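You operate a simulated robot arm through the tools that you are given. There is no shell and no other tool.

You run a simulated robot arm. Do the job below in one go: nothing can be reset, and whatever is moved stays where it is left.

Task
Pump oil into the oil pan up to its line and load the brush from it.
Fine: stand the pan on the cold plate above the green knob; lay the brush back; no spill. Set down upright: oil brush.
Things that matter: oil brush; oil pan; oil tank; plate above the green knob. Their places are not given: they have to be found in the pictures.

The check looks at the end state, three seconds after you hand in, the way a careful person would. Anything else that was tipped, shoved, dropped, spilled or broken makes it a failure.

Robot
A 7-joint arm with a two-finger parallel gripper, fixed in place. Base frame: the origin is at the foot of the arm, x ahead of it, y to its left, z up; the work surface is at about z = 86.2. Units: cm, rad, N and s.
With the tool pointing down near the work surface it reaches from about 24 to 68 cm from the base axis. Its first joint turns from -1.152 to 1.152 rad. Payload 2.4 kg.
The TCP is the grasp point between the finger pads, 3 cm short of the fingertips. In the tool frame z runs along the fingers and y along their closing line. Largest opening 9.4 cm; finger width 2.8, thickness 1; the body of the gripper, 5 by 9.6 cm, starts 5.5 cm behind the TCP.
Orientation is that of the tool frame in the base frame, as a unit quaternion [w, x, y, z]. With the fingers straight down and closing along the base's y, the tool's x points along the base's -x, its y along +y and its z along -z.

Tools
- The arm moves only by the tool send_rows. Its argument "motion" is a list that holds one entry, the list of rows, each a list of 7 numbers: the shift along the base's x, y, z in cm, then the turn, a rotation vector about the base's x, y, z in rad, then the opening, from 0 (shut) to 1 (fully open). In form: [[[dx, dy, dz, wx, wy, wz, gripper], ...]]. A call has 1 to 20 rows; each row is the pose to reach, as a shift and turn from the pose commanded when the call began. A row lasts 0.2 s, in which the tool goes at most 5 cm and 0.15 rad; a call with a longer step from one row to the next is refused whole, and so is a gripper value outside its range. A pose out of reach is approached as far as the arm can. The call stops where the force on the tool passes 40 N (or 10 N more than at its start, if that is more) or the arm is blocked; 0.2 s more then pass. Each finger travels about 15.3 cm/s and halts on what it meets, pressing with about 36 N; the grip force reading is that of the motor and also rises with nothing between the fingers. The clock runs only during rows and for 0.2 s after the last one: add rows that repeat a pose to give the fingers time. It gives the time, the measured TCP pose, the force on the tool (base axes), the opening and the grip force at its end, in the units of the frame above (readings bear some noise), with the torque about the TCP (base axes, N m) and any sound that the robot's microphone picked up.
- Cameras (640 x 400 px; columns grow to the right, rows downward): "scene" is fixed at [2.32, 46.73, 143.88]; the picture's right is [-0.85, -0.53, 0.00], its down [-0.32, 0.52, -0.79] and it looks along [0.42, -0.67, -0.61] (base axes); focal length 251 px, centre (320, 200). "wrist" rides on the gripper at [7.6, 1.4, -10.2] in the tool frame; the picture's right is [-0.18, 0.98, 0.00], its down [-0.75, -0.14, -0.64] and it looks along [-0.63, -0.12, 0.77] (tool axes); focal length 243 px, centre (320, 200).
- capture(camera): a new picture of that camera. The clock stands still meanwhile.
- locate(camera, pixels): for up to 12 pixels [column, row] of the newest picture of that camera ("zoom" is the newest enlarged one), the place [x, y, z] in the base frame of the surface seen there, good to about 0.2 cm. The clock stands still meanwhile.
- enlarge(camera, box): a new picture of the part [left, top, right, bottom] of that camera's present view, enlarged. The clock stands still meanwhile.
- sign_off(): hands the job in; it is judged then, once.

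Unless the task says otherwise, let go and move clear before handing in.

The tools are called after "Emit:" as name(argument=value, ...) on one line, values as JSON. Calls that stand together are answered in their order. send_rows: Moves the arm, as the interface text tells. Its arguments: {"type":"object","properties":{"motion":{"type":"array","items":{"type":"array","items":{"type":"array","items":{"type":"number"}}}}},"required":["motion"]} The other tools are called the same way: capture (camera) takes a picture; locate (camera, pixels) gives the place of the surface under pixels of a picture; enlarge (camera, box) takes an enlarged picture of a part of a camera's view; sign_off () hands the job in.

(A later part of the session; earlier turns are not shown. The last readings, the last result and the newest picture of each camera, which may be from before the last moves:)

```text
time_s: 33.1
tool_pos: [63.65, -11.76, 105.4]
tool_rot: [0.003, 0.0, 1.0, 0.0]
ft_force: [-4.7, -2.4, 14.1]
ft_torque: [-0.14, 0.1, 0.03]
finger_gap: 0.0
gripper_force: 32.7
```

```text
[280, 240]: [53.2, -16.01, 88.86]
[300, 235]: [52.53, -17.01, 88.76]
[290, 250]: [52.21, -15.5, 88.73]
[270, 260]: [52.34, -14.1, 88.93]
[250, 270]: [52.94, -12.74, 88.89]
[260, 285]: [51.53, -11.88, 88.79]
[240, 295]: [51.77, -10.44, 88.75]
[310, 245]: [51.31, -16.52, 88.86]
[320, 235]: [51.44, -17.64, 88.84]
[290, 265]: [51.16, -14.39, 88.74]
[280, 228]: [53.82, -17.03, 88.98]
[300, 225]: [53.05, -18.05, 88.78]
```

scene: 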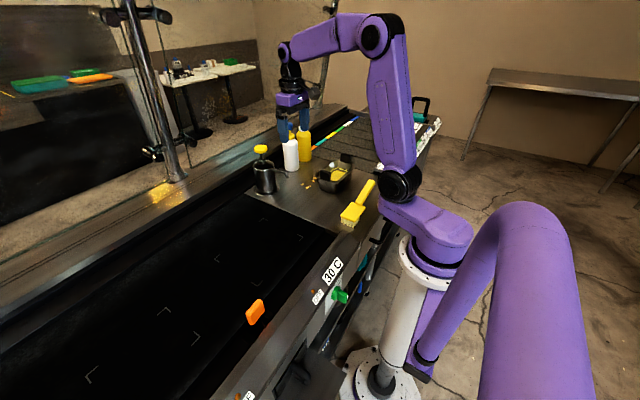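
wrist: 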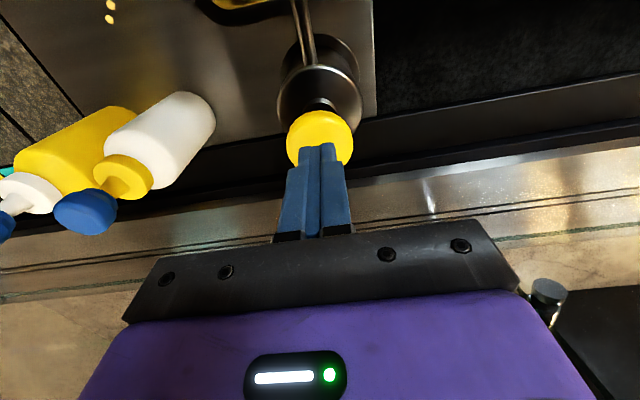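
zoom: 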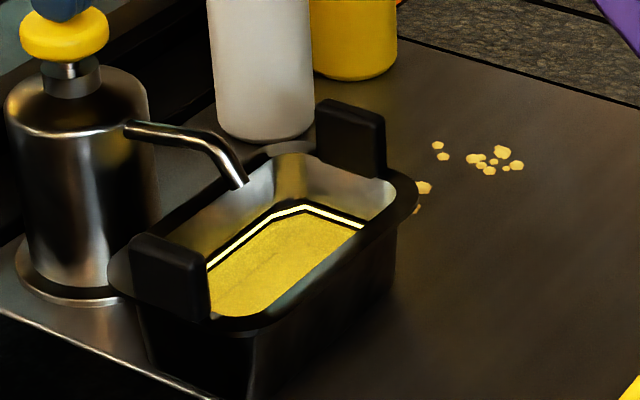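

The level is now about 88.83, visibly closer to the white line. I'll measure the line's height in this same view, then do two more strokes.

Emit:
locate(camera="zoom", pixels=[[302, 208], [280, 217], [260, 230], [240, 243], [225, 253], [320, 212], [335, 217], [350, 222], [302, 204], [260, 226], [302, 213], [260, 236]])

Emit:
send_rows(motion=[[[0, 0, 0.9, 0, 0, 0, 0], [0, 0, 1.8, 0, 0, 0, 0], [0, 0, 2.7, 0, 0, 0, 0], [0, 0, 2.7, 0, 0, 0, 0], [0, 0, 2.1, 0, 0, 0, 0], [0, 0, 1.5, 0, 0, 0, 0], [0, 0, 0.9, 0, 0, 0, 0], [0, 0, 0.3, 0, 0, 0, 0], [0, 0, 0, 0, 0, 0, 0], [0, 0, 0, 0, 0, 0, 0], [0, 0, 0.9, 0, 0, 0, 0], [0, 0, 1.8, 0, 0, 0, 0], [0, 0, 2.7, 0, 0, 0, 0], [0, 0, 2.7, 0, 0, 0, 0], [0, 0, 2.1, 0, 0, 0, 0], [0, 0, 1.5, 0, 0, 0, 0], [0, 0, 0.9, 0, 0, 0, 0], [0, 0, 0.3, 0, 0, 0, 0], [0, 0, 0, 0, 0, 0, 0], [0, 0, 0, 0, 0, 0, 0]]])

Emit:
enlarge(camera="scene", box=[260, 150, 340, 210])

Emit:
locate(camera="zoom", pixels=[[280, 240], [300, 235], [290, 250], [270, 260], [250, 270], [260, 285], [240, 295], [310, 245], [320, 235], [290, 265], [280, 228], [300, 225]])

```text
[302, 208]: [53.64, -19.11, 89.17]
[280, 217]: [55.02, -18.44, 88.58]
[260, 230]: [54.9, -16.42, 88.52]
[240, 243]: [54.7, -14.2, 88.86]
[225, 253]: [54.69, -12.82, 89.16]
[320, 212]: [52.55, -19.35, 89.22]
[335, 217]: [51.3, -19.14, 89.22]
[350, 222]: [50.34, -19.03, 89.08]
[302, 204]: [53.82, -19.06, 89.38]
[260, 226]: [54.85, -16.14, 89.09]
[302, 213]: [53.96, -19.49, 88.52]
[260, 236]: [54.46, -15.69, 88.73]
```

```text
time_s: 37.3
tool_pos: [63.65, -11.91, 105.27]
tool_rot: [0.004, 0.001, 1.0, -0.001]
ft_force: [-2.8, -3.6, 14.4]
ft_torque: [-0.07, -0.02, -0.04]
finger_gap: 0.0
gripper_force: 33.3
```

```text
6.67 times, centred on (300, 180) of scene
```

zoom: 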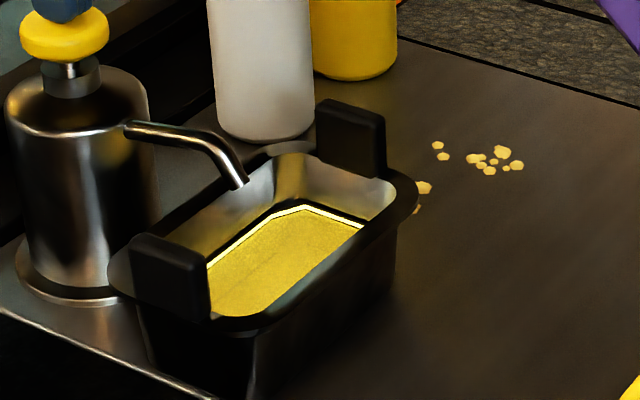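

```text
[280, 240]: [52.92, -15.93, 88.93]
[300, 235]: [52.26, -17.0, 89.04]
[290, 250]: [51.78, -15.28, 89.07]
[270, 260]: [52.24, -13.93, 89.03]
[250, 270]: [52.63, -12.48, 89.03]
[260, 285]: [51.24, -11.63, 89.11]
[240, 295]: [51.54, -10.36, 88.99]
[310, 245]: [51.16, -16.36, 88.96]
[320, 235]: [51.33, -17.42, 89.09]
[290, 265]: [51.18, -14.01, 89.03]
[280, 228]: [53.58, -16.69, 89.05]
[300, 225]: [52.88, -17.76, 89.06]
```

The oil (≈89.03) now nearly touches the white line (≈89.2). I'll enlarge tightly to see the remaining gap.

Emit:
enlarge(camera="scene", box=[282, 168, 314, 200])

Emit:
locate(camera="zoom", pixels=[[320, 100], [300, 105], [250, 140], [200, 175], [380, 120], [420, 135], [320, 150], [350, 180], [250, 200], [300, 200], [380, 160], [320, 115]])

```text
12.50 times, centred on (298, 184) of scene
```

zoom: 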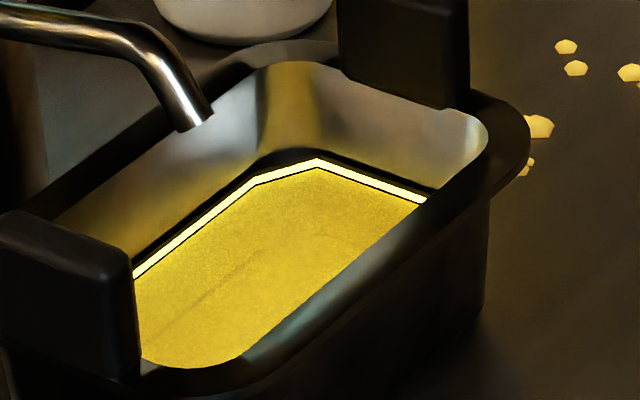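

```text
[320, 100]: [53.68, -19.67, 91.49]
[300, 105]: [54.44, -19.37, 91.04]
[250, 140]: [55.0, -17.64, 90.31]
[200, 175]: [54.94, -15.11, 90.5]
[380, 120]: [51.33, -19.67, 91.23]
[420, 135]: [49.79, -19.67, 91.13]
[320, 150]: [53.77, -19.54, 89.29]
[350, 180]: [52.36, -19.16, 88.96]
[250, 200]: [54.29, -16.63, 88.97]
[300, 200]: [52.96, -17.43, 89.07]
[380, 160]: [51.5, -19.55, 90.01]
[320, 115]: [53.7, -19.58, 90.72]
```

Only the thin dark lower border of the line remains between oil and white line. I'll make one more stroke and look again.

Emit:
send_rows(motion=[[[0, 0, 0.9, 0, 0, 0, 0], [0, 0, 1.8, 0, 0, 0, 0], [0, 0, 2.7, 0, 0, 0, 0], [0, 0, 2.7, 0, 0, 0, 0], [0, 0, 2.1, 0, 0, 0, 0], [0, 0, 1.5, 0, 0, 0, 0], [0, 0, 0.9, 0, 0, 0, 0], [0, 0, 0.3, 0, 0, 0, 0], [0, 0, 0, 0, 0, 0, 0], [0, 0, 0, 0, 0, 0, 0], [0, 0, 0, 0, 0, 0, 0]]])

Emit:
enlarge(camera="scene", box=[282, 168, 314, 200])

Emit:
locate(camera="zoom", pixels=[[300, 180], [280, 200], [250, 200], [300, 200], [350, 190], [330, 220], [300, 240], [270, 260], [240, 280], [200, 280], [200, 320], [180, 340]])

```text
time_s: 39.7
tool_pos: [63.58, -11.87, 105.37]
tool_rot: [0.004, 0.0, 1.0, -0.001]
ft_force: [-3.5, 0.4, 12.4]
ft_torque: [0.03, 0.07, 0.06]
finger_gap: 0.0
gripper_force: 32.9
```

```text
12.50 times, centred on (298, 184) of scene
```

zoom: 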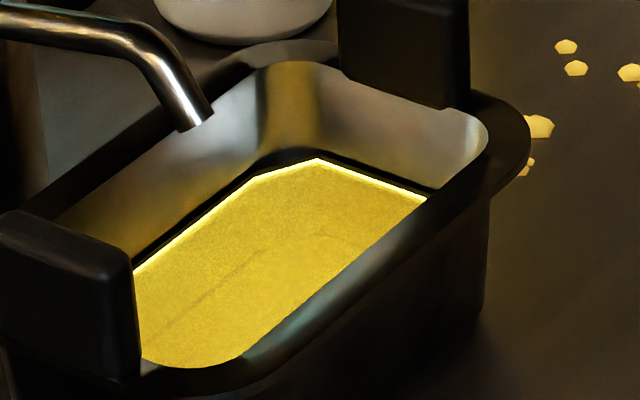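

```text
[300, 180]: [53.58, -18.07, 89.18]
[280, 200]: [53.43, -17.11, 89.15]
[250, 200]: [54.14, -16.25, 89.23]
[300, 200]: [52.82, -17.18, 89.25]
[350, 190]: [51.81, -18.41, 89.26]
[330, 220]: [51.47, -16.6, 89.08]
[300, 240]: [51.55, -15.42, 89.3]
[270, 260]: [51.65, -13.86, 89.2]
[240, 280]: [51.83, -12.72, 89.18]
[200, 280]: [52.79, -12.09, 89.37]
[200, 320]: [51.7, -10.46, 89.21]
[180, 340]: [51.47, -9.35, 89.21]
```

The oil now covers most of the white line (level ≈89.2), so it's at the line. I'll release the knob gently, rise and go above the pan's +y lug to slide the pan out from under the spout.

Emit:
send_rows(motion=[[[0, 0, 0.8, 0, 0, 0, 0], [0, 0, 1.8, 0, 0, 0, 0], [0, 0, 3.2, 0, 0, 0, 0], [0, 0, 6, 0, 0, 0, 0], [-3, 1.8, 7, 0, 0, 0, 0.1], [-6.5, 4, 7, 0, 0, 0, 0.3], [-10, 6, 6, 0, 0, 0, 0.45], [-12.77, 7.7, 4, 0, 0, 0, 0.45], [-12.77, 7.7, 1, 0, 0, 0, 0.45], [-12.77, 7.7, -2, 0, 0, 0, 0.45], [-12.77, 7.7, -4, 0, 0, 0, 0.45], [-12.77, 7.7, -4, 0, 0, 0, 0.45]]])

Emit:
capture(camera="wrist")

Emit:
enlarge(camera="scene", box=[240, 110, 390, 220])

Emit:
locate(camera="wrist", pixels=[[308, 110], [320, 110], [308, 150], [325, 150], [315, 165], [325, 165], [266, 160], [370, 140]])

```text
time_s: 42.3
tool_pos: [50.87, -4.15, 101.26]
tool_rot: [0.002, 0.0, 1.0, 0.0]
ft_force: [0.3, 0.1, 0.6]
ft_torque: [-0.02, 0.0, 0.0]
finger_gap: 4.22
gripper_force: 0.1
```

```text
taken
```

wrist: 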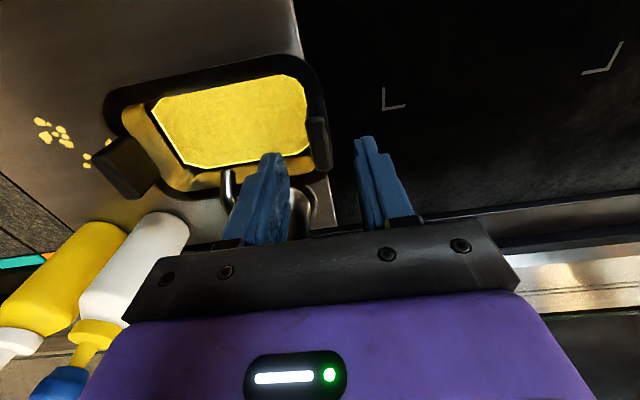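

```text
3.64 times, centred on (315, 165) of scene
```

zoom: 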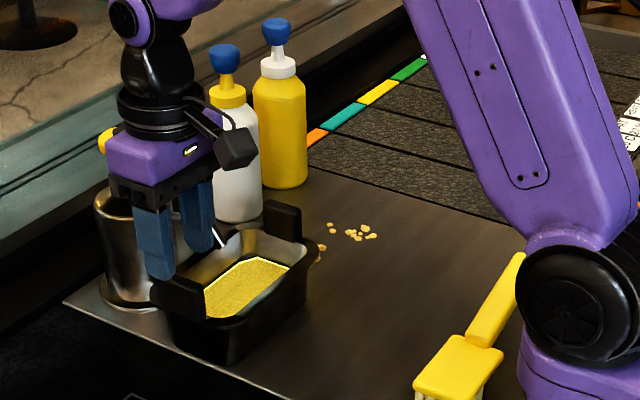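

```text
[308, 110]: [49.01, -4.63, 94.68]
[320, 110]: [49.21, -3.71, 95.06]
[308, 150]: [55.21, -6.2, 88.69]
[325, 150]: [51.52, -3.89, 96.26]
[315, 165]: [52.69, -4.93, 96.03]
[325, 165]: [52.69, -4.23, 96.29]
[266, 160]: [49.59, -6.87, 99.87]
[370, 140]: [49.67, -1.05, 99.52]
```

The fingers straddle the lug again, and the wrist view shows the pan's oil. I'll take a close look at the line, since this view sees the far wall from above.

Emit:
enlarge(camera="wrist", box=[110, 60, 330, 200])

Emit:
locate(camera="zoom", pixels=[[200, 150], [250, 150], [300, 150], [350, 150], [400, 150], [450, 150], [250, 200], [300, 200], [350, 200], [400, 200], [300, 250], [350, 230]])

```text
2.86 times, centred on (220, 130) of wrist
```

zoom: 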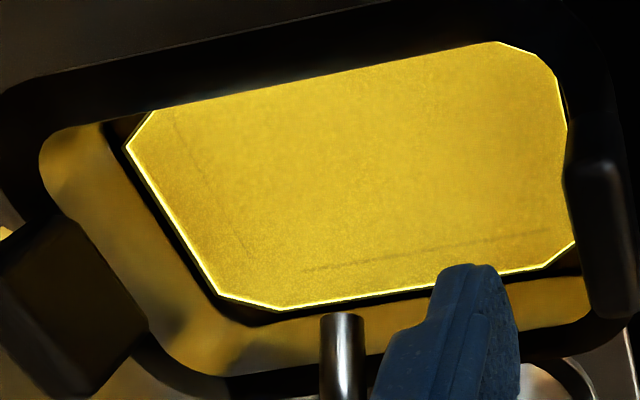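

```text
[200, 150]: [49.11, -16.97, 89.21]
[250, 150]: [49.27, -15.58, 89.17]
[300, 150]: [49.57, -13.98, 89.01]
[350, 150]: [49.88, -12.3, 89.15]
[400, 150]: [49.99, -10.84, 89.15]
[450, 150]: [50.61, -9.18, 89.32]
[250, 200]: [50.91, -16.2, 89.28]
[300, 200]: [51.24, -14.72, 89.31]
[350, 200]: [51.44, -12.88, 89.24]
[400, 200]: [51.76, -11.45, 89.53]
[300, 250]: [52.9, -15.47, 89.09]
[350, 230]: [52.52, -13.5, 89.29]
```

The oil meets the line all round, with just a thin white edge showing. I'll lower onto the lug, grip and slide the pan slowly back in -x, clear of the spout.

Emit:
send_rows(motion=[[[0, 0, -1.5, 0, 0, 0, 0.45], [0, 0, -3, 0, 0, 0, 0.45], [0, 0, -4.5, 0, 0, 0, 0.45], [0, 0, -5.2, 0, 0, 0, 0.45], [0, 0, -5.2, 0, 0, 0, 0.3], [0, 0, -5.2, 0, 0, 0, 0.2], [0, 0, -5.2, 0, 0, 0, 0.1], [0, 0, -5.2, 0, 0, 0, 0], [0, 0, -5.2, 0, 0, 0, 0], [0, 0, -5.2, 0, 0, 0, 0], [-0.3, 0, -5.2, 0, 0, 0, 0], [-0.8, 0, -5.2, 0, 0, 0, 0], [-1.4, 0, -5.2, 0, 0, 0, 0], [-2.1, 0, -5.2, 0, 0, 0, 0], [-2.8, 0, -5.2, 0, 0, 0, 0], [-3.5, 0, -5.2, 0, 0, 0, 0], [-4.1, 0, -5.2, 0, 0, 0, 0], [-4.5, 0, -5.2, 0, 0, 0, 0], [-4.5, 0, -5.2, 0, 0, 0, 0]]])

Emit:
capture(camera="wrist")

Emit:
enlarge(camera="scene", box=[240, 110, 390, 220])

```text
time_s: 46.3
tool_pos: [46.4, -4.27, 96.02]
tool_rot: [0.003, 0.0, 1.0, -0.001]
ft_force: [1.2, -1.6, 0.3]
ft_torque: [-0.02, 0.0, 0.09]
finger_gap: 1.9
gripper_force: 36.6
```

```text
taken
```

wrist: 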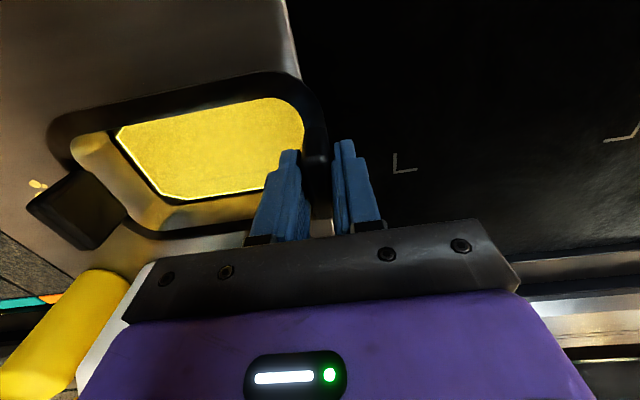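

```text
3.64 times, centred on (315, 165) of scene
```

zoom: 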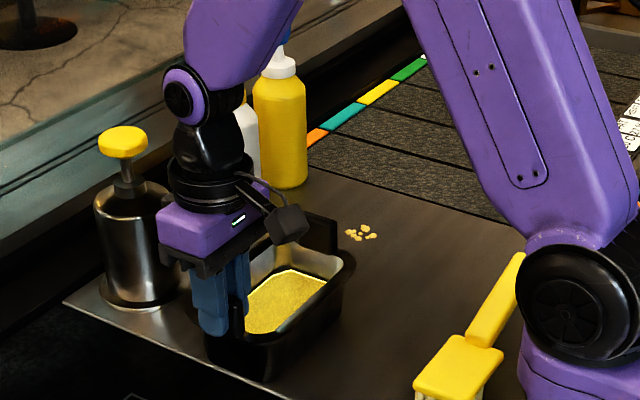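

The pan slides back cleanly. I'll continue to x≈41.5 and y≈-14 (fully on the steel), then release and rise.

Emit:
send_rows(motion=[[[-0.3, 0, 0, 0, 0, 0, 0], [-0.8, -0.2, 0, 0, 0, 0, 0], [-1.5, -0.5, 0, 0, 0, 0, 0], [-2.2, -0.8, 0, 0, 0, 0, 0], [-2.9, -1.2, 0, 0, 0, 0, 0], [-3.6, -1.5, 0, 0, 0, 0, 0], [-4.3, -1.8, 0, 0, 0, 0, 0], [-4.8, -2, 0, 0, 0, 0, 0], [-4.9, -2, 0, 0, 0, 0, 0], [-4.9, -2, 0, 0, 0, 0, 0], [-4.9, -2, 0, 0, 0, 0, 0.08], [-4.9, -2, 0, 0, 0, 0, 0.15], [-4.9, -2, 0, 0, 0, 0, 0.3], [-4.9, -2, 0, 0, 0, 0, 0.45], [-4.9, -2, 0, 0, 0, 0, 0.45], [-4.9, -2, 1.5, 0, 0, 0, 0.45], [-4.9, -2, 4, 0, 0, 0, 0.45], [-4.9, -2, 8, 0, 0, 0, 0.45], [-4.9, -2, 12, 0, 0, 0, 0.45]]])

Emit:
capture(camera="wrist")

Emit:
enlarge(camera="scene", box=[260, 130, 400, 240])

```text
time_s: 50.3
tool_pos: [41.16, -6.22, 108.2]
tool_rot: [0.002, 0.0, 1.0, 0.0]
ft_force: [-0.2, 0.1, -0.1]
ft_torque: [0.03, 0.0, 0.03]
finger_gap: 4.22
gripper_force: 0.0
```

```text
taken
```

wrist: 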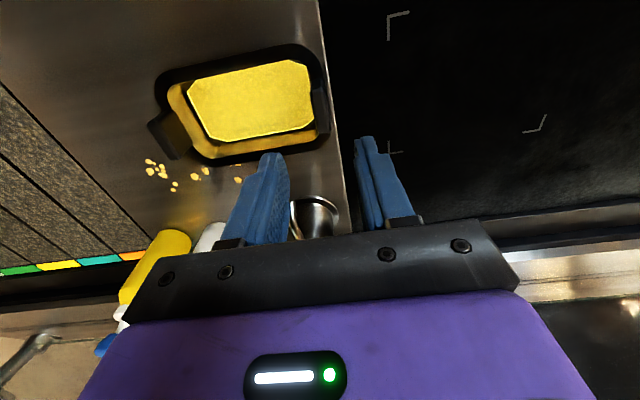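

```text
3.64 times, centred on (330, 185) of scene
```

zoom: 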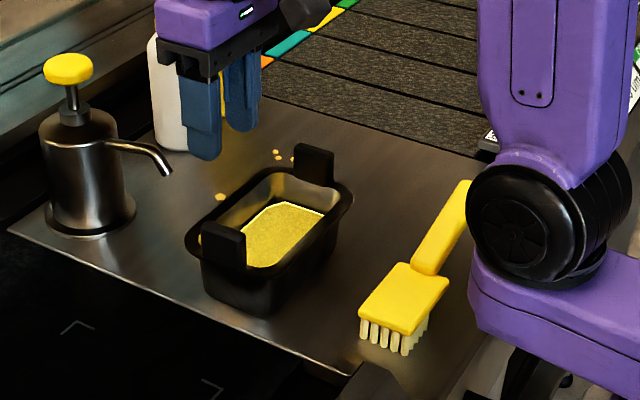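

The pan sits released at about (41.3, -14) with the oil inside. Next I'll move over the brush to measure it.

Emit:
send_rows(motion=[[[-2.5, -2, 1.5, 0, 0, 0, 0.6], [-5, -4, 3, 0, 0, 0, 0.8], [-7.5, -6, 4, 0, 0, 0, 1], [-10, -8, 4, 0, 0, 0, 1], [-12.5, -10, 4, 0, 0, 0, 1], [-15, -12, 4, 0, 0, 0, 1]]])

Emit:
capture(camera="wrist")

Emit:
enlarge(camera="scene", box=[320, 160, 400, 240])

```text
time_s: 51.7
tool_pos: [26.31, -18.03, 111.98]
tool_rot: [0.002, 0.0, 1.0, -0.001]
ft_force: [-0.8, 0.1, -0.4]
ft_torque: [0.03, 0.02, 0.0]
finger_gap: 9.4
gripper_force: 0.1
```

```text
taken
```

wrist: 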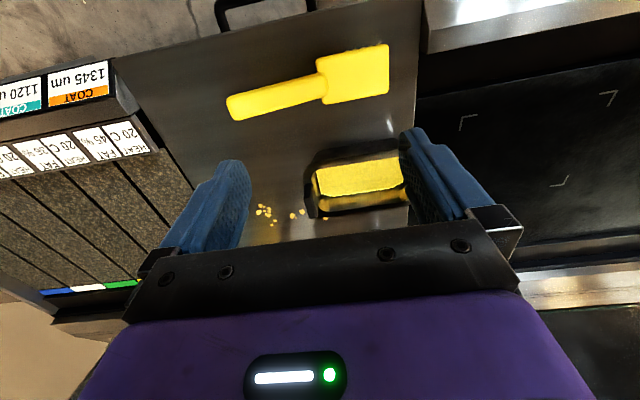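

```text
5.00 times, centred on (360, 200) of scene
```

zoom: 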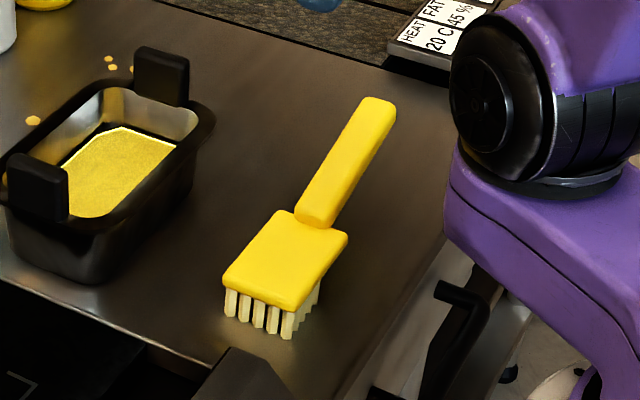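

Emit:
enlarge(camera="wrist", box=[215, 30, 405, 135])

Emit:
locate(camera="wrist", pixels=[[232, 100], [235, 117], [275, 88], [280, 105], [316, 78], [321, 95], [319, 86], [322, 62], [387, 46], [388, 90], [327, 102], [355, 75]])

Emit:
locate(camera="scene", pixels=[[375, 182], [366, 195], [361, 203], [362, 206], [345, 217], [357, 221], [368, 209], [358, 205], [347, 223], [357, 226]])

```text
3.37 times, centred on (310, 82) of wrist
```

zoom: 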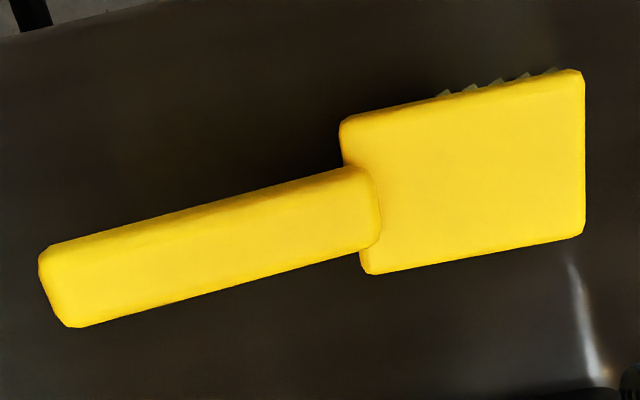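

```text
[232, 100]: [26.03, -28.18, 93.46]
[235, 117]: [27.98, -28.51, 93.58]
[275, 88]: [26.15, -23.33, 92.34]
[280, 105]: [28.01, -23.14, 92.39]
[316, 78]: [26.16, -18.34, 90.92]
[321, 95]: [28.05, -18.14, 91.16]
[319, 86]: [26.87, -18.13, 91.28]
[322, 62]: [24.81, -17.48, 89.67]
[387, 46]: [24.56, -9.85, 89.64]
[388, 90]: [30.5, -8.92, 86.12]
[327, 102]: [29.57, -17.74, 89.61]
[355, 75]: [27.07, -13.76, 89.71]
```

```text
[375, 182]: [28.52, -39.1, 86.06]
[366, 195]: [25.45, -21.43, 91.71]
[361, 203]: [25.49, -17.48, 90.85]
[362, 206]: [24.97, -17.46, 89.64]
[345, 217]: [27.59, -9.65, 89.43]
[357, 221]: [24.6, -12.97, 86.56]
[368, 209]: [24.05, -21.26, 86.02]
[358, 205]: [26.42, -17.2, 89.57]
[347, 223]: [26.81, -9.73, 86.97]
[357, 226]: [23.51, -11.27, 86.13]
```

The brush head spans x 24.5–29.7, y -17.7 to -9.7 with top at z=89.65, and the handle (x≈26–28.2) rises from z=91 to 93.5 towards y=-28.7. I'll turn the tool 90° so the fingers close along x above the handle near the head.

Emit:
send_rows(motion=[[[0.1, -0.2, 0, 0, 0, 0.143, 1], [0.2, -0.4, 0, 0, 0, 0.286, 1], [0.3, -0.6, 0, 0, 0, 0.428, 1], [0.4, -0.8, 0, 0, 0, 0.571, 1], [0.5, -1.0, 0, 0, 0, 0.714, 0.9], [0.6, -1.2, 0, 0, 0, 0.857, 0.8], [0.7, -1.4, 0, 0, 0, 1.0, 0.7], [0.7, -1.6, 0, 0, 0, 1.142, 0.6], [0.7, -1.78, 0, 0, 0, 1.285, 0.6], [0.7, -1.78, 0, 0, 0, 1.428, 0.6], [0.7, -1.78, 0, 0, 0, 1.571, 0.6], [0.7, -1.78, -5, 0, 0, 1.571, 0.6], [0.7, -1.78, -9, 0, 0, 1.571, 0.6], [0.7, -1.78, -9, 0, 0, 1.571, 0.6]]])

Emit:
capture(camera="wrist")

Emit:
enlarge(camera="scene", box=[300, 120, 440, 230])

```text
time_s: 54.7
tool_pos: [27.24, -19.84, 102.98]
tool_rot: [-0.002, 0.708, -0.706, -0.002]
ft_force: [0.7, -0.3, 0.3]
ft_torque: [0.02, 0.03, 0.03]
finger_gap: 5.66
gripper_force: 0.0
```

```text
taken
```

wrist: 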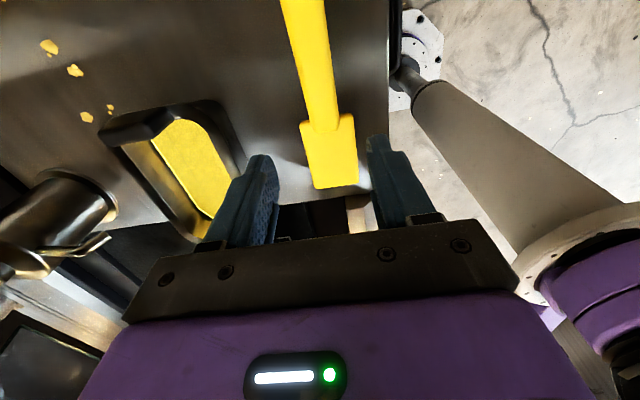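

```text
3.64 times, centred on (370, 175) of scene
```

zoom: 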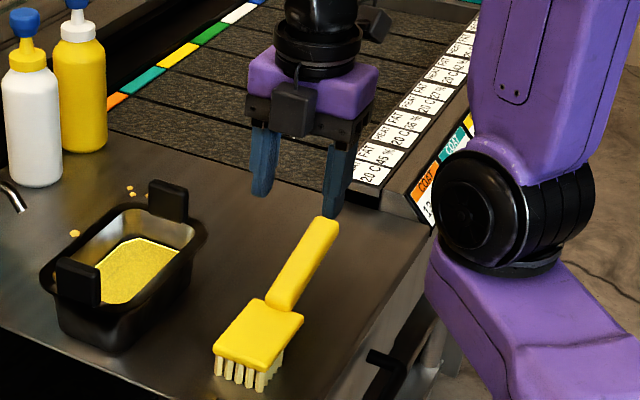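

The fingers straddle the handle in the wrist view at (320,110). I'll verify alignment before descending.

Emit:
locate(camera="wrist", pixels=[[303, 90], [336, 90], [307, 115], [338, 115], [320, 110], [302, 150], [356, 150], [260, 165], [378, 145], [315, 60], [330, 180], [300, 60]])

Emit:
enlarge(camera="wrist", box=[240, 0, 420, 200])

```text
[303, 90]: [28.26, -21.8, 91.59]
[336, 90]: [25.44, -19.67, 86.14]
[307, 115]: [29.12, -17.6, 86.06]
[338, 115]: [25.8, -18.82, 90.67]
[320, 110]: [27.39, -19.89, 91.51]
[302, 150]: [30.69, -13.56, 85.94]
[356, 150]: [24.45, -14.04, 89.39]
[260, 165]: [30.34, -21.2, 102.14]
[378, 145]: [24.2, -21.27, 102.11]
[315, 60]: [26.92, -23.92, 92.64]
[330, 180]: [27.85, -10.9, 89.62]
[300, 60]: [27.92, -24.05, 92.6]
```

```text
2.00 times, centred on (330, 100) of wrist
```

zoom: 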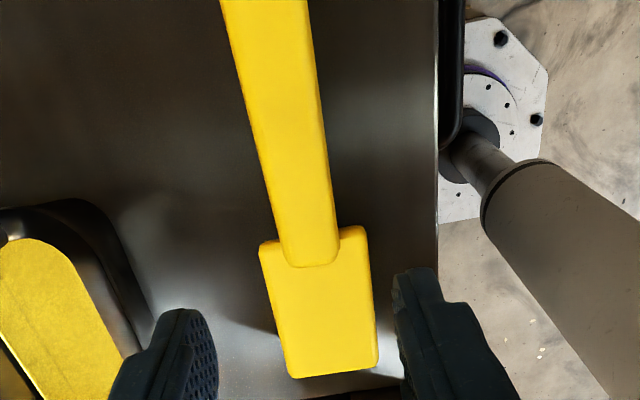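

The handle's centre is x≈27.05 against the gripper's 27.25, so I'll shift -0.2 in x, lower to z≈91.4 and close on the handle.

Emit:
send_rows(motion=[[[-0.2, 0, -2, 0, 0, 0, 0.6], [-0.2, 0, -4.5, 0, 0, 0, 0.6], [-0.2, 0, -7, 0, 0, 0, 0.6], [-0.2, 0, -9, 0, 0, 0, 0.6], [-0.2, 0, -10.5, 0, 0, 0, 0.6], [-0.2, 0, -11.5, 0, 0, 0, 0.6], [-0.2, 0, -11.5, 0, 0, 0, 0.6]]])

Emit:
enlarge(camera="scene", box=[310, 140, 410, 240])

Emit:
capture(camera="wrist")

```text
time_s: 56.3
tool_pos: [27.09, -19.89, 91.64]
tool_rot: [-0.002, 0.708, -0.706, 0.0]
ft_force: [0.3, 0.4, -0.3]
ft_torque: [0.0, 0.0, -0.01]
finger_gap: 5.65
gripper_force: 0.0
```

```text
4.00 times, centred on (360, 190) of scene
```

zoom: 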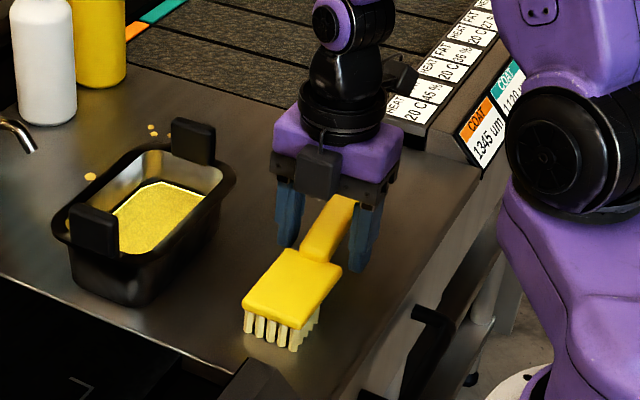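

```text
taken
```

wrist: 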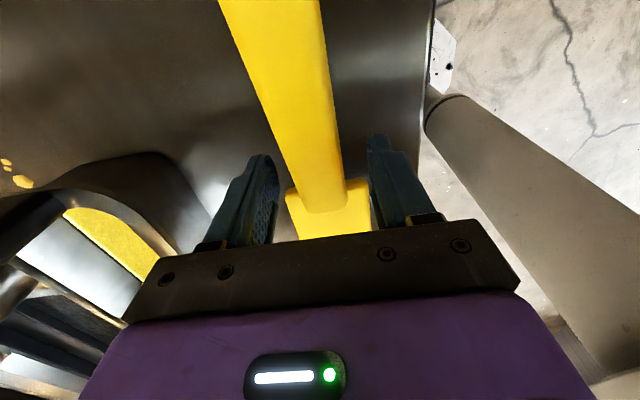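

The fingers are around the handle, clear of the head. Closing now.

Emit:
send_rows(motion=[[[0, 0, 0, 0, 0, 0, 0.45], [0, 0, 0, 0, 0, 0, 0.35], [0, 0, 0, 0, 0, 0, 0.25], [0, 0, 0, 0, 0, 0, 0.15], [0, 0, 0, 0, 0, 0, 0], [0, 0, 0, 0, 0, 0, 0], [0, 0, 0, 0, 0, 0, 0]]])

Emit:
enlarge(camera="scene", box=[310, 140, 410, 240])

```text
time_s: 57.9
tool_pos: [27.04, -19.92, 91.65]
tool_rot: [-0.001, 0.707, -0.707, -0.003]
ft_force: [0.7, 1.0, 0.0]
ft_torque: [-0.01, -0.01, -0.02]
finger_gap: 3.14
gripper_force: 35.9
```

```text
4.00 times, centred on (360, 190) of scene
```

zoom: 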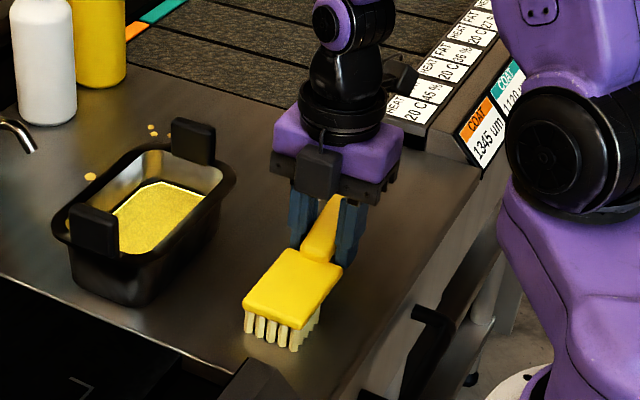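

The handle is gripped at a 3.14 cm gap. I'll lift 3 cm and check the brush stays level.

Emit:
send_rows(motion=[[[0, 0, 0.3, 0, 0, 0, 0], [0, 0, 1, 0, 0, 0, 0], [0, 0, 2, 0, 0, 0, 0], [0, 0, 3, 0, 0, 0, 0], [0, 0, 3, 0, 0, 0, 0]]])

Emit:
enlarge(camera="scene", box=[310, 140, 410, 240])

Emit:
locate(camera="zoom", pixels=[[255, 290], [280, 305], [320, 250], [330, 262], [290, 265], [270, 280], [310, 260]])

```text
time_s: 59.1
tool_pos: [26.99, -19.98, 94.54]
tool_rot: [-0.003, 0.707, -0.707, -0.002]
ft_force: [0.0, 0.0, -1.0]
ft_torque: [-0.06, 0.01, 0.01]
finger_gap: 3.17
gripper_force: 36.3
```

```text
4.00 times, centred on (360, 190) of scene
```

zoom: 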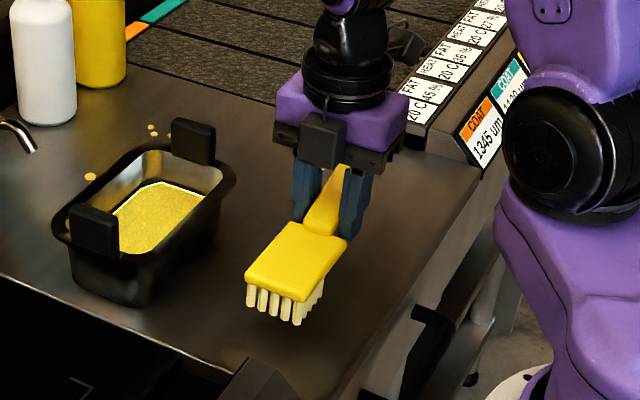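

```text
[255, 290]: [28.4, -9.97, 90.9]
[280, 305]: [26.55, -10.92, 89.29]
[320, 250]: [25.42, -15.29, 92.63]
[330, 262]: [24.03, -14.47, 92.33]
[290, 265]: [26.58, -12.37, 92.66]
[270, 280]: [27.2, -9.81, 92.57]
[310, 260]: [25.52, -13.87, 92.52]
```

The brush is level (head top z≈92.6 front and back). Now I'll measure the pan's exact place from the scene view for the dip.

Emit:
enlarge(camera="scene", box=[315, 155, 375, 225])

Emit:
locate(camera="scene", pixels=[[328, 195], [338, 193], [333, 198], [354, 173], [363, 171], [358, 170], [348, 191], [342, 200], [352, 188], [358, 187], [366, 186], [326, 194]])

```text
5.71 times, centred on (345, 190) of scene
```

zoom: 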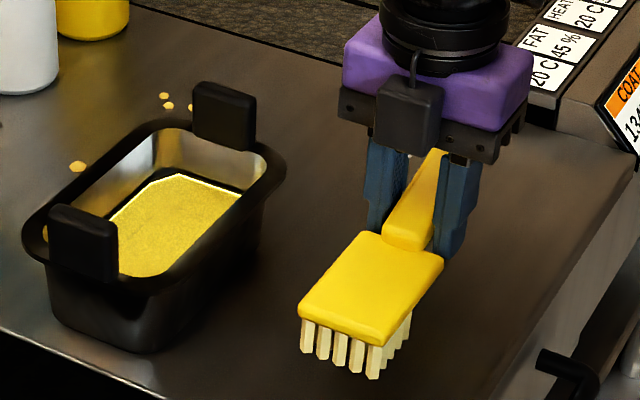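

```text
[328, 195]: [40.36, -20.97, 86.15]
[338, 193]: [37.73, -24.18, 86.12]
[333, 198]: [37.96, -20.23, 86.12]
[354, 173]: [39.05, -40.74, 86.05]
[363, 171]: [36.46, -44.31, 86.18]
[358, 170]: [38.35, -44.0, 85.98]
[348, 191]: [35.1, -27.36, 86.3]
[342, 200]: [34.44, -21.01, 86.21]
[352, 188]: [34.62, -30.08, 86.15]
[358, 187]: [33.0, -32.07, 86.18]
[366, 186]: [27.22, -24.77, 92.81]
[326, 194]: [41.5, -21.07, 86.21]
```

My pixels missed the pan, so I'll use the zoom picture's own pixels for the lugs, rim and oil.

Emit:
locate(camera="zoom", pixels=[[55, 215], [112, 232], [85, 222], [200, 90], [250, 100], [225, 92], [170, 205], [140, 255], [278, 165], [30, 225], [120, 140], [200, 270]])

```text
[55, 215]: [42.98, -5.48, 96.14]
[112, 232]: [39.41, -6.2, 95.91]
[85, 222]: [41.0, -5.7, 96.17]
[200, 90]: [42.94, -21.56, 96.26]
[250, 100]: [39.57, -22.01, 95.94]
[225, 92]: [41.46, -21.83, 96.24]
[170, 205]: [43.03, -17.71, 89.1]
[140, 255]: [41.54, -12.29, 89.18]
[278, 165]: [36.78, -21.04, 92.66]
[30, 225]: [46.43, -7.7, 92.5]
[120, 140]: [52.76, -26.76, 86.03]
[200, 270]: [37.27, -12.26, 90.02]
```

The pan is centred at about (41.25, -14.0) with lug tops at 96.2, and the interior runs about y -20.7 to -7.2. I'll lift the brush, carry it above the pan and pitch it 0.38 rad (handle up over the -y lug) so the bristles dip without touching.

Emit:
send_rows(motion=[[[0, 0, 3, 0, 0, 0, 0], [0, 0, 6.5, 0, 0, 0, 0], [0, 0, 10, 0, 0, 0, 0], [1, 0.5, 12.5, 0, 0, 0, 0], [4, 1.2, 12.5, 0, 0, 0, 0], [7, 2, 12.5, 0, 0, 0, 0], [10, 2.8, 12.5, 0, 0, 0, 0], [12.5, 3.4, 12.5, 0, 0, 0, 0], [14.2, 3.45, 12.5, -0.1, 0, 0, 0], [14.2, 3.45, 12.5, -0.2, 0, 0, 0], [14.2, 3.45, 12.5, -0.3, 0, 0, 0], [14.2, 3.45, 12.5, -0.38, 0, 0, 0], [14.2, 3.45, 10, -0.38, 0, 0, 0], [14.2, 3.45, 8, -0.38, 0, 0, 0], [14.2, 3.45, 8, -0.38, 0, 0, 0]]])

Emit:
capture(camera="wrist")

Emit:
enlarge(camera="scene", box=[260, 110, 380, 220])

```text
time_s: 62.3
tool_pos: [41.19, -16.49, 102.41]
tool_rot: [0.132, 0.695, -0.694, 0.132]
ft_force: [-0.2, 0.3, -0.9]
ft_torque: [-0.05, 0.01, -0.01]
finger_gap: 3.17
gripper_force: 36.5
```

```text
taken
```

wrist: 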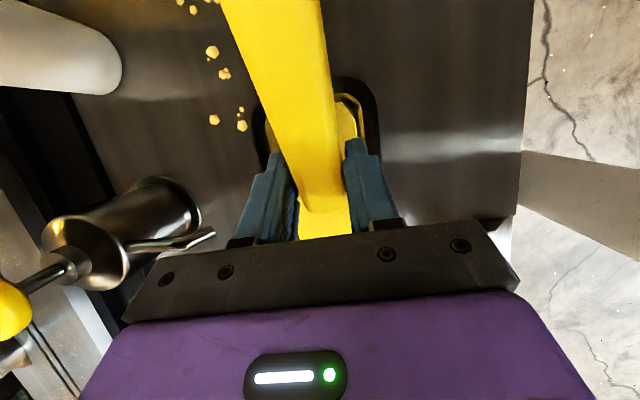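

```text
3.64 times, centred on (320, 165) of scene
```

zoom: 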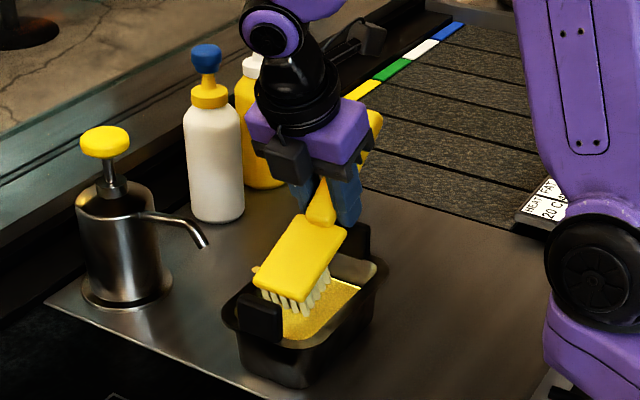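

The brush is pitched with its front down above the pan. I'll measure the bristle tips and handle relative to the lugs before lowering.

Emit:
enlarge(camera="scene", box=[300, 150, 370, 220])

Emit:
locate(camera="zoom", pixels=[[130, 203], [160, 218], [205, 215], [160, 190], [240, 100], [140, 175], [210, 200], [100, 235], [300, 130], [250, 190], [285, 155]])

```text
5.71 times, centred on (335, 185) of scene
```

zoom: 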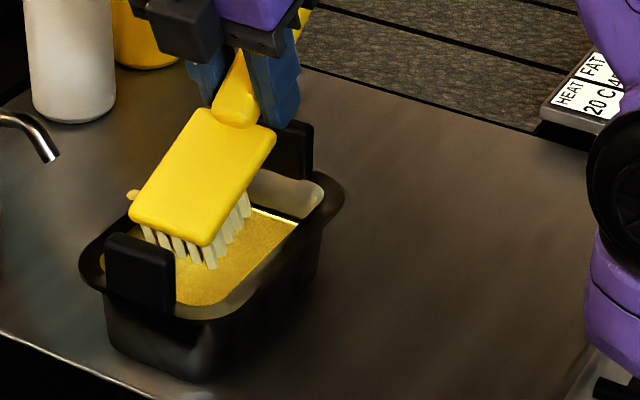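

```text
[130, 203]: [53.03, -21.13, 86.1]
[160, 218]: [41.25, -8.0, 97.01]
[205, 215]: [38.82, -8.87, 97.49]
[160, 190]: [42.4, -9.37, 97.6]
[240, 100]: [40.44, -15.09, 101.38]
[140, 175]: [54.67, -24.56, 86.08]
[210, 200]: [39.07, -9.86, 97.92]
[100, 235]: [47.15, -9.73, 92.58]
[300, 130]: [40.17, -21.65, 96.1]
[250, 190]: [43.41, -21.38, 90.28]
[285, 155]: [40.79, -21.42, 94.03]
```

The geometry matches: head front edge at y≈-7.8, centred in x. I'll lower slowly until the bristles touch the oil and check clearance.

Emit:
send_rows(motion=[[[0, 0, -1, 0, 0, 0, 0], [0, 0, -2, 0, 0, 0, 0], [0, 0, -3, 0, 0, 0, 0], [0, 0, -4, 0, 0, 0, 0], [0, 0, -4.5, 0, 0, 0, 0], [0, 0, -4.5, 0, 0, 0, 0]]])

Emit:
enlarge(camera="scene", box=[300, 150, 370, 220])

Emit:
capture(camera="wrist")

```text
time_s: 63.7
tool_pos: [41.11, -16.58, 97.88]
tool_rot: [0.132, 0.695, -0.694, 0.132]
ft_force: [-0.3, -0.6, -2.1]
ft_torque: [-0.06, -0.01, 0.02]
finger_gap: 3.17
gripper_force: 36.2
```

```text
5.71 times, centred on (335, 185) of scene
```

zoom: 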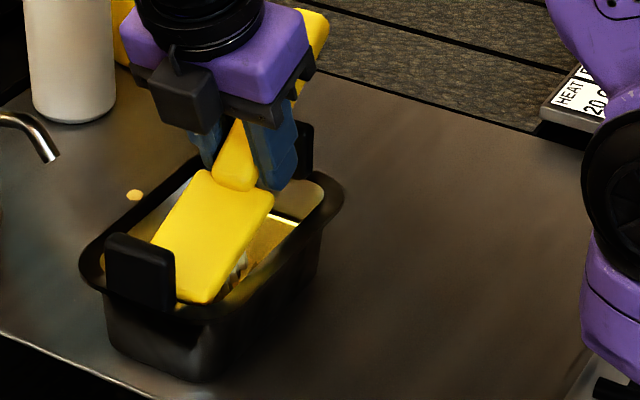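

```text
taken
```

wrist: 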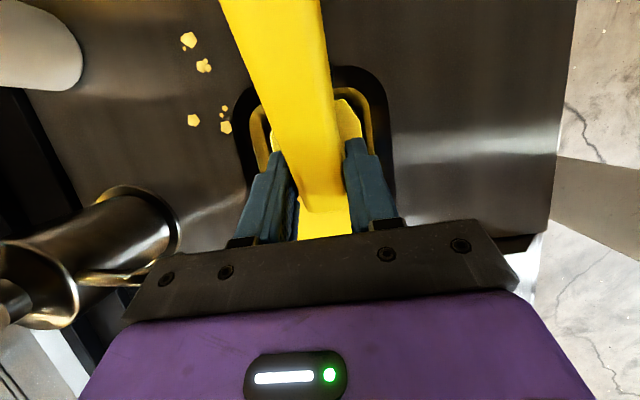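

The bristles are at the oil surface with clearance around the head. I'll lower 2 cm more to immerse them and hold.

Emit:
send_rows(motion=[[[0, 0, -0.5, 0, 0, 0, 0], [0, 0, -1, 0, 0, 0, 0], [0, 0, -1.5, 0, 0, 0, 0], [0, 0, -2.0, 0, 0, 0, 0], [0, 0, -2.0, 0, 0, 0, 0], [0, 0, -2.0, 0, 0, 0, 0], [0, 0, -2.0, 0, 0, 0, 0]]])

Emit:
enlarge(camera="scene", box=[300, 150, 370, 220])

Emit:
locate(camera="zoom", pixels=[[200, 250], [220, 210], [190, 290], [240, 230], [285, 215], [130, 260], [300, 145], [265, 240]])

```text
time_s: 65.3
tool_pos: [41.23, -16.6, 96.1]
tool_rot: [0.132, 0.695, -0.694, 0.133]
ft_force: [-0.3, 0.1, -0.9]
ft_torque: [-0.05, -0.01, 0.0]
finger_gap: 3.16
gripper_force: 35.3
```

```text
5.71 times, centred on (335, 185) of scene
```

zoom: 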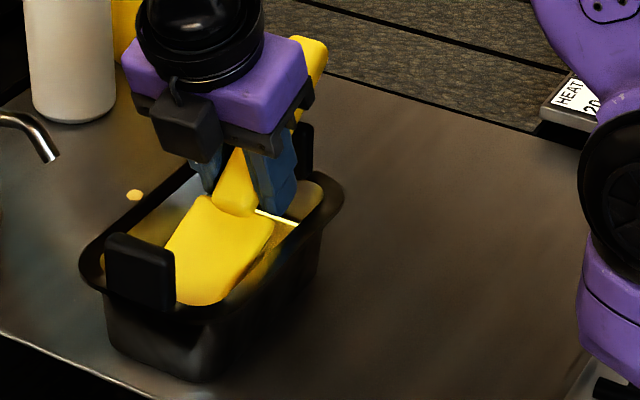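

```text
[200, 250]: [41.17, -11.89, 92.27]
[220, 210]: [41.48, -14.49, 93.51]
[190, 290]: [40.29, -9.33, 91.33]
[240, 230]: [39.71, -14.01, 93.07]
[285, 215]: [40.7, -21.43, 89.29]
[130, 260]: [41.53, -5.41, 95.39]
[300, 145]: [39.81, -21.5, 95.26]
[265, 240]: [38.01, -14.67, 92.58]
```

No contact forces; the bristles' centre is about 0.45 cm under the oil. I'll lower another 0.4 cm, rock gently in y, and hold to load the bristles.

Emit:
send_rows(motion=[[[0, 0, -0.2, 0, 0, 0, 0], [0, 0, -0.4, 0, 0, 0, 0], [0, 0, -0.4, 0, 0, 0, 0], [0, -0.3, -0.4, 0, 0, 0, 0], [0, -0.6, -0.4, 0, 0, 0, 0], [0, -0.6, -0.4, 0, 0, 0, 0], [0, -0.3, -0.4, 0, 0, 0, 0], [0, 0, -0.4, 0, 0, 0, 0], [0, 0, -0.4, 0, 0, 0, 0], [0, 0, -0.4, 0, 0, 0, 0], [0, 0, -0.4, 0, 0, 0, 0]]])

Emit:
enlarge(camera="scene", box=[300, 150, 370, 220])

```text
time_s: 67.7
tool_pos: [41.21, -16.53, 95.61]
tool_rot: [0.131, 0.695, -0.694, 0.132]
ft_force: [-0.4, 0.1, -1.3]
ft_torque: [-0.05, 0.01, -0.01]
finger_gap: 3.16
gripper_force: 36.2
```

```text
5.71 times, centred on (335, 185) of scene
```

zoom: 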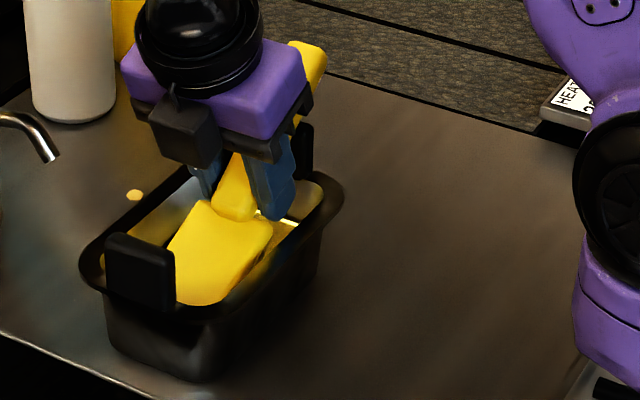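

The bristles have been immersed with no contact. I'll raise slowly just above the oil and hold there so drips fall back into the pan.

Emit:
send_rows(motion=[[[0, 0, 0.5, 0, 0, 0, 0], [0, 0, 1.2, 0, 0, 0, 0], [0, 0, 2, 0, 0, 0, 0], [0, 0, 3, 0, 0, 0, 0], [0, 0, 4, 0, 0, 0, 0], [0, 0, 5, 0, 0, 0, 0], [0, 0, 5.5, 0, 0, 0, 0], [0, 0, 5.5, 0, 0, 0, 0], [0, 0, 5.5, 0, 0, 0, 0], [0, 0, 5.5, 0, 0, 0, 0], [0, 0, 5.5, 0, 0, 0, 0], [0, 0, 5.5, 0, 0, 0, 0], [0, 0, 5.5, 0, 0, 0, 0], [0, 0, 5.5, 0, 0, 0, 0], [0, 0, 5.5, 0, 0, 0, 0], [0, 0, 5.5, 0, 0, 0, 0]]])

Emit:
enlarge(camera="scene", box=[300, 150, 370, 220])

```text
time_s: 71.1
tool_pos: [41.11, -16.54, 101.21]
tool_rot: [0.132, 0.695, -0.694, 0.132]
ft_force: [-0.5, -0.6, -0.3]
ft_torque: [-0.03, 0.04, -0.02]
finger_gap: 3.17
gripper_force: 35.6
```

```text
5.71 times, centred on (335, 185) of scene
```

zoom: 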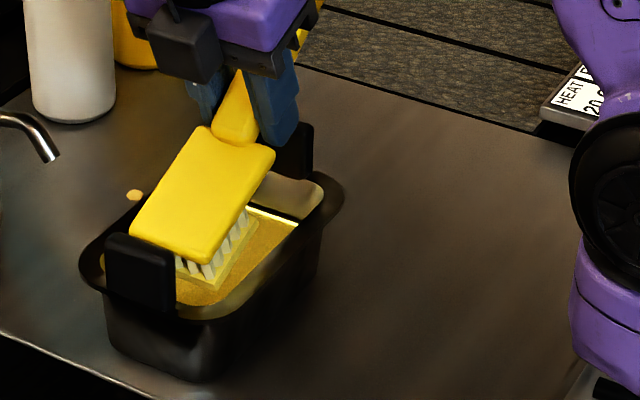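

The bristle tips now show a golden oil coat, so the brush is loaded. I'll check the oil level and whether anything is still dripping.

Emit:
locate(camera="zoom", pixels=[[250, 260], [240, 275], [260, 250], [270, 235], [230, 290], [255, 240], [215, 295], [245, 285], [262, 262], [275, 245], [200, 270], [215, 280]])

Emit:
enlarge(camera="scene", box=[312, 180, 340, 205])

```text
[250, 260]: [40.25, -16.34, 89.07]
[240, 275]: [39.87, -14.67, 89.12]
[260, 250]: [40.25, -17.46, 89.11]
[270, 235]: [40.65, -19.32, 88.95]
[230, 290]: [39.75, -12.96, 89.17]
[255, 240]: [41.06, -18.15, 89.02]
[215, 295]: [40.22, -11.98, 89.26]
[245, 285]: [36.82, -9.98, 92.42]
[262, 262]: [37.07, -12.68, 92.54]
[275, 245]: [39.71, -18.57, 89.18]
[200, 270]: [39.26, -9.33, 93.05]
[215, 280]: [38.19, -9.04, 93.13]
```

```text
16.00 times, centred on (326, 192) of scene
```

zoom: 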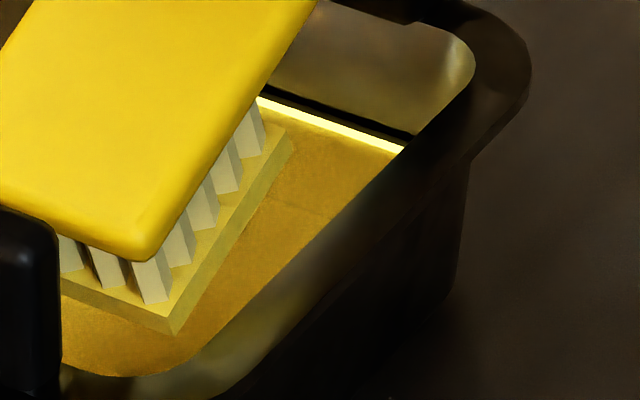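

The brush carries an oil layer and the level (≈89.1) is still within the line's band. I'll level the brush above the pan, pause, then carry it back to its original place just above the table.

Emit:
send_rows(motion=[[[0, 0, 2, 0.1, 0, 0, 0], [0, 0, 4, 0.2, 0, 0, 0], [0, 0, 5.5, 0.3, 0, 0, 0], [0, 0, 6, 0.38, 0, 0, 0], [0, 0, 6, 0.38, 0, 0, 0], [0, 0, 6, 0.38, 0, 0, 0], [0, 0, 6, 0.38, 0, 0, 0], [-2, -0.5, 6, 0.38, 0, 0, 0], [-5, -1.2, 6, 0.38, 0, 0, 0], [-8, -2, 6, 0.38, 0, 0, 0], [-11, -2.8, 6, 0.38, 0, 0, 0], [-13.5, -3.4, 5, 0.38, 0, 0, 0], [-14.2, -3.45, 2.5, 0.38, 0, 0, 0], [-14.2, -3.45, 0, 0.38, 0, 0, 0], [-14.2, -3.45, -2.5, 0.38, 0, 0, 0], [-14.2, -3.45, -4.5, 0.38, 0, 0, 0], [-14.2, -3.45, -6, 0.38, 0, 0, 0], [-14.2, -3.45, -7.5, 0.38, 0, 0, 0], [-14.2, -3.45, -7.5, 0.38, 0, 0, 0]]])

Emit:
enlarge(camera="scene", box=[290, 140, 410, 240])

Emit:
capture(camera="scene")

```text
time_s: 75.1
tool_pos: [27.07, -20.05, 93.58]
tool_rot: [0.003, -0.707, 0.707, 0.002]
ft_force: [-0.4, 0.0, -0.1]
ft_torque: [-0.05, 0.01, 0.02]
finger_gap: 3.15
gripper_force: 36.0
```

```text
4.00 times, centred on (350, 190) of scene
```

zoom: 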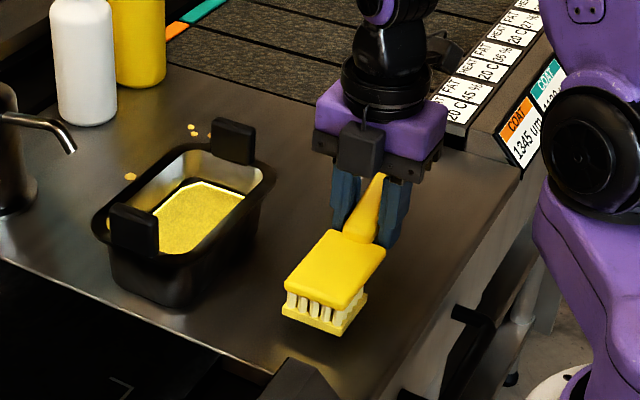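

```text
taken
```

scene: 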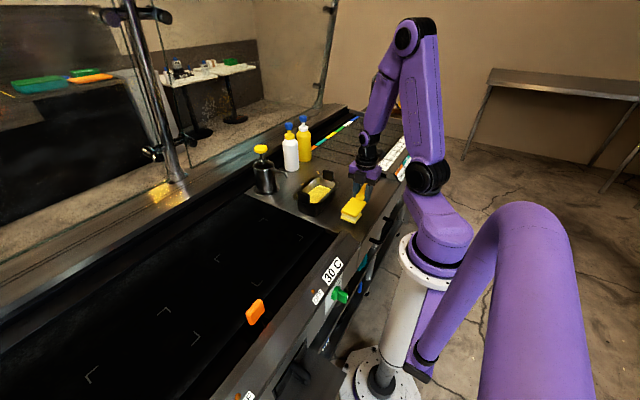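

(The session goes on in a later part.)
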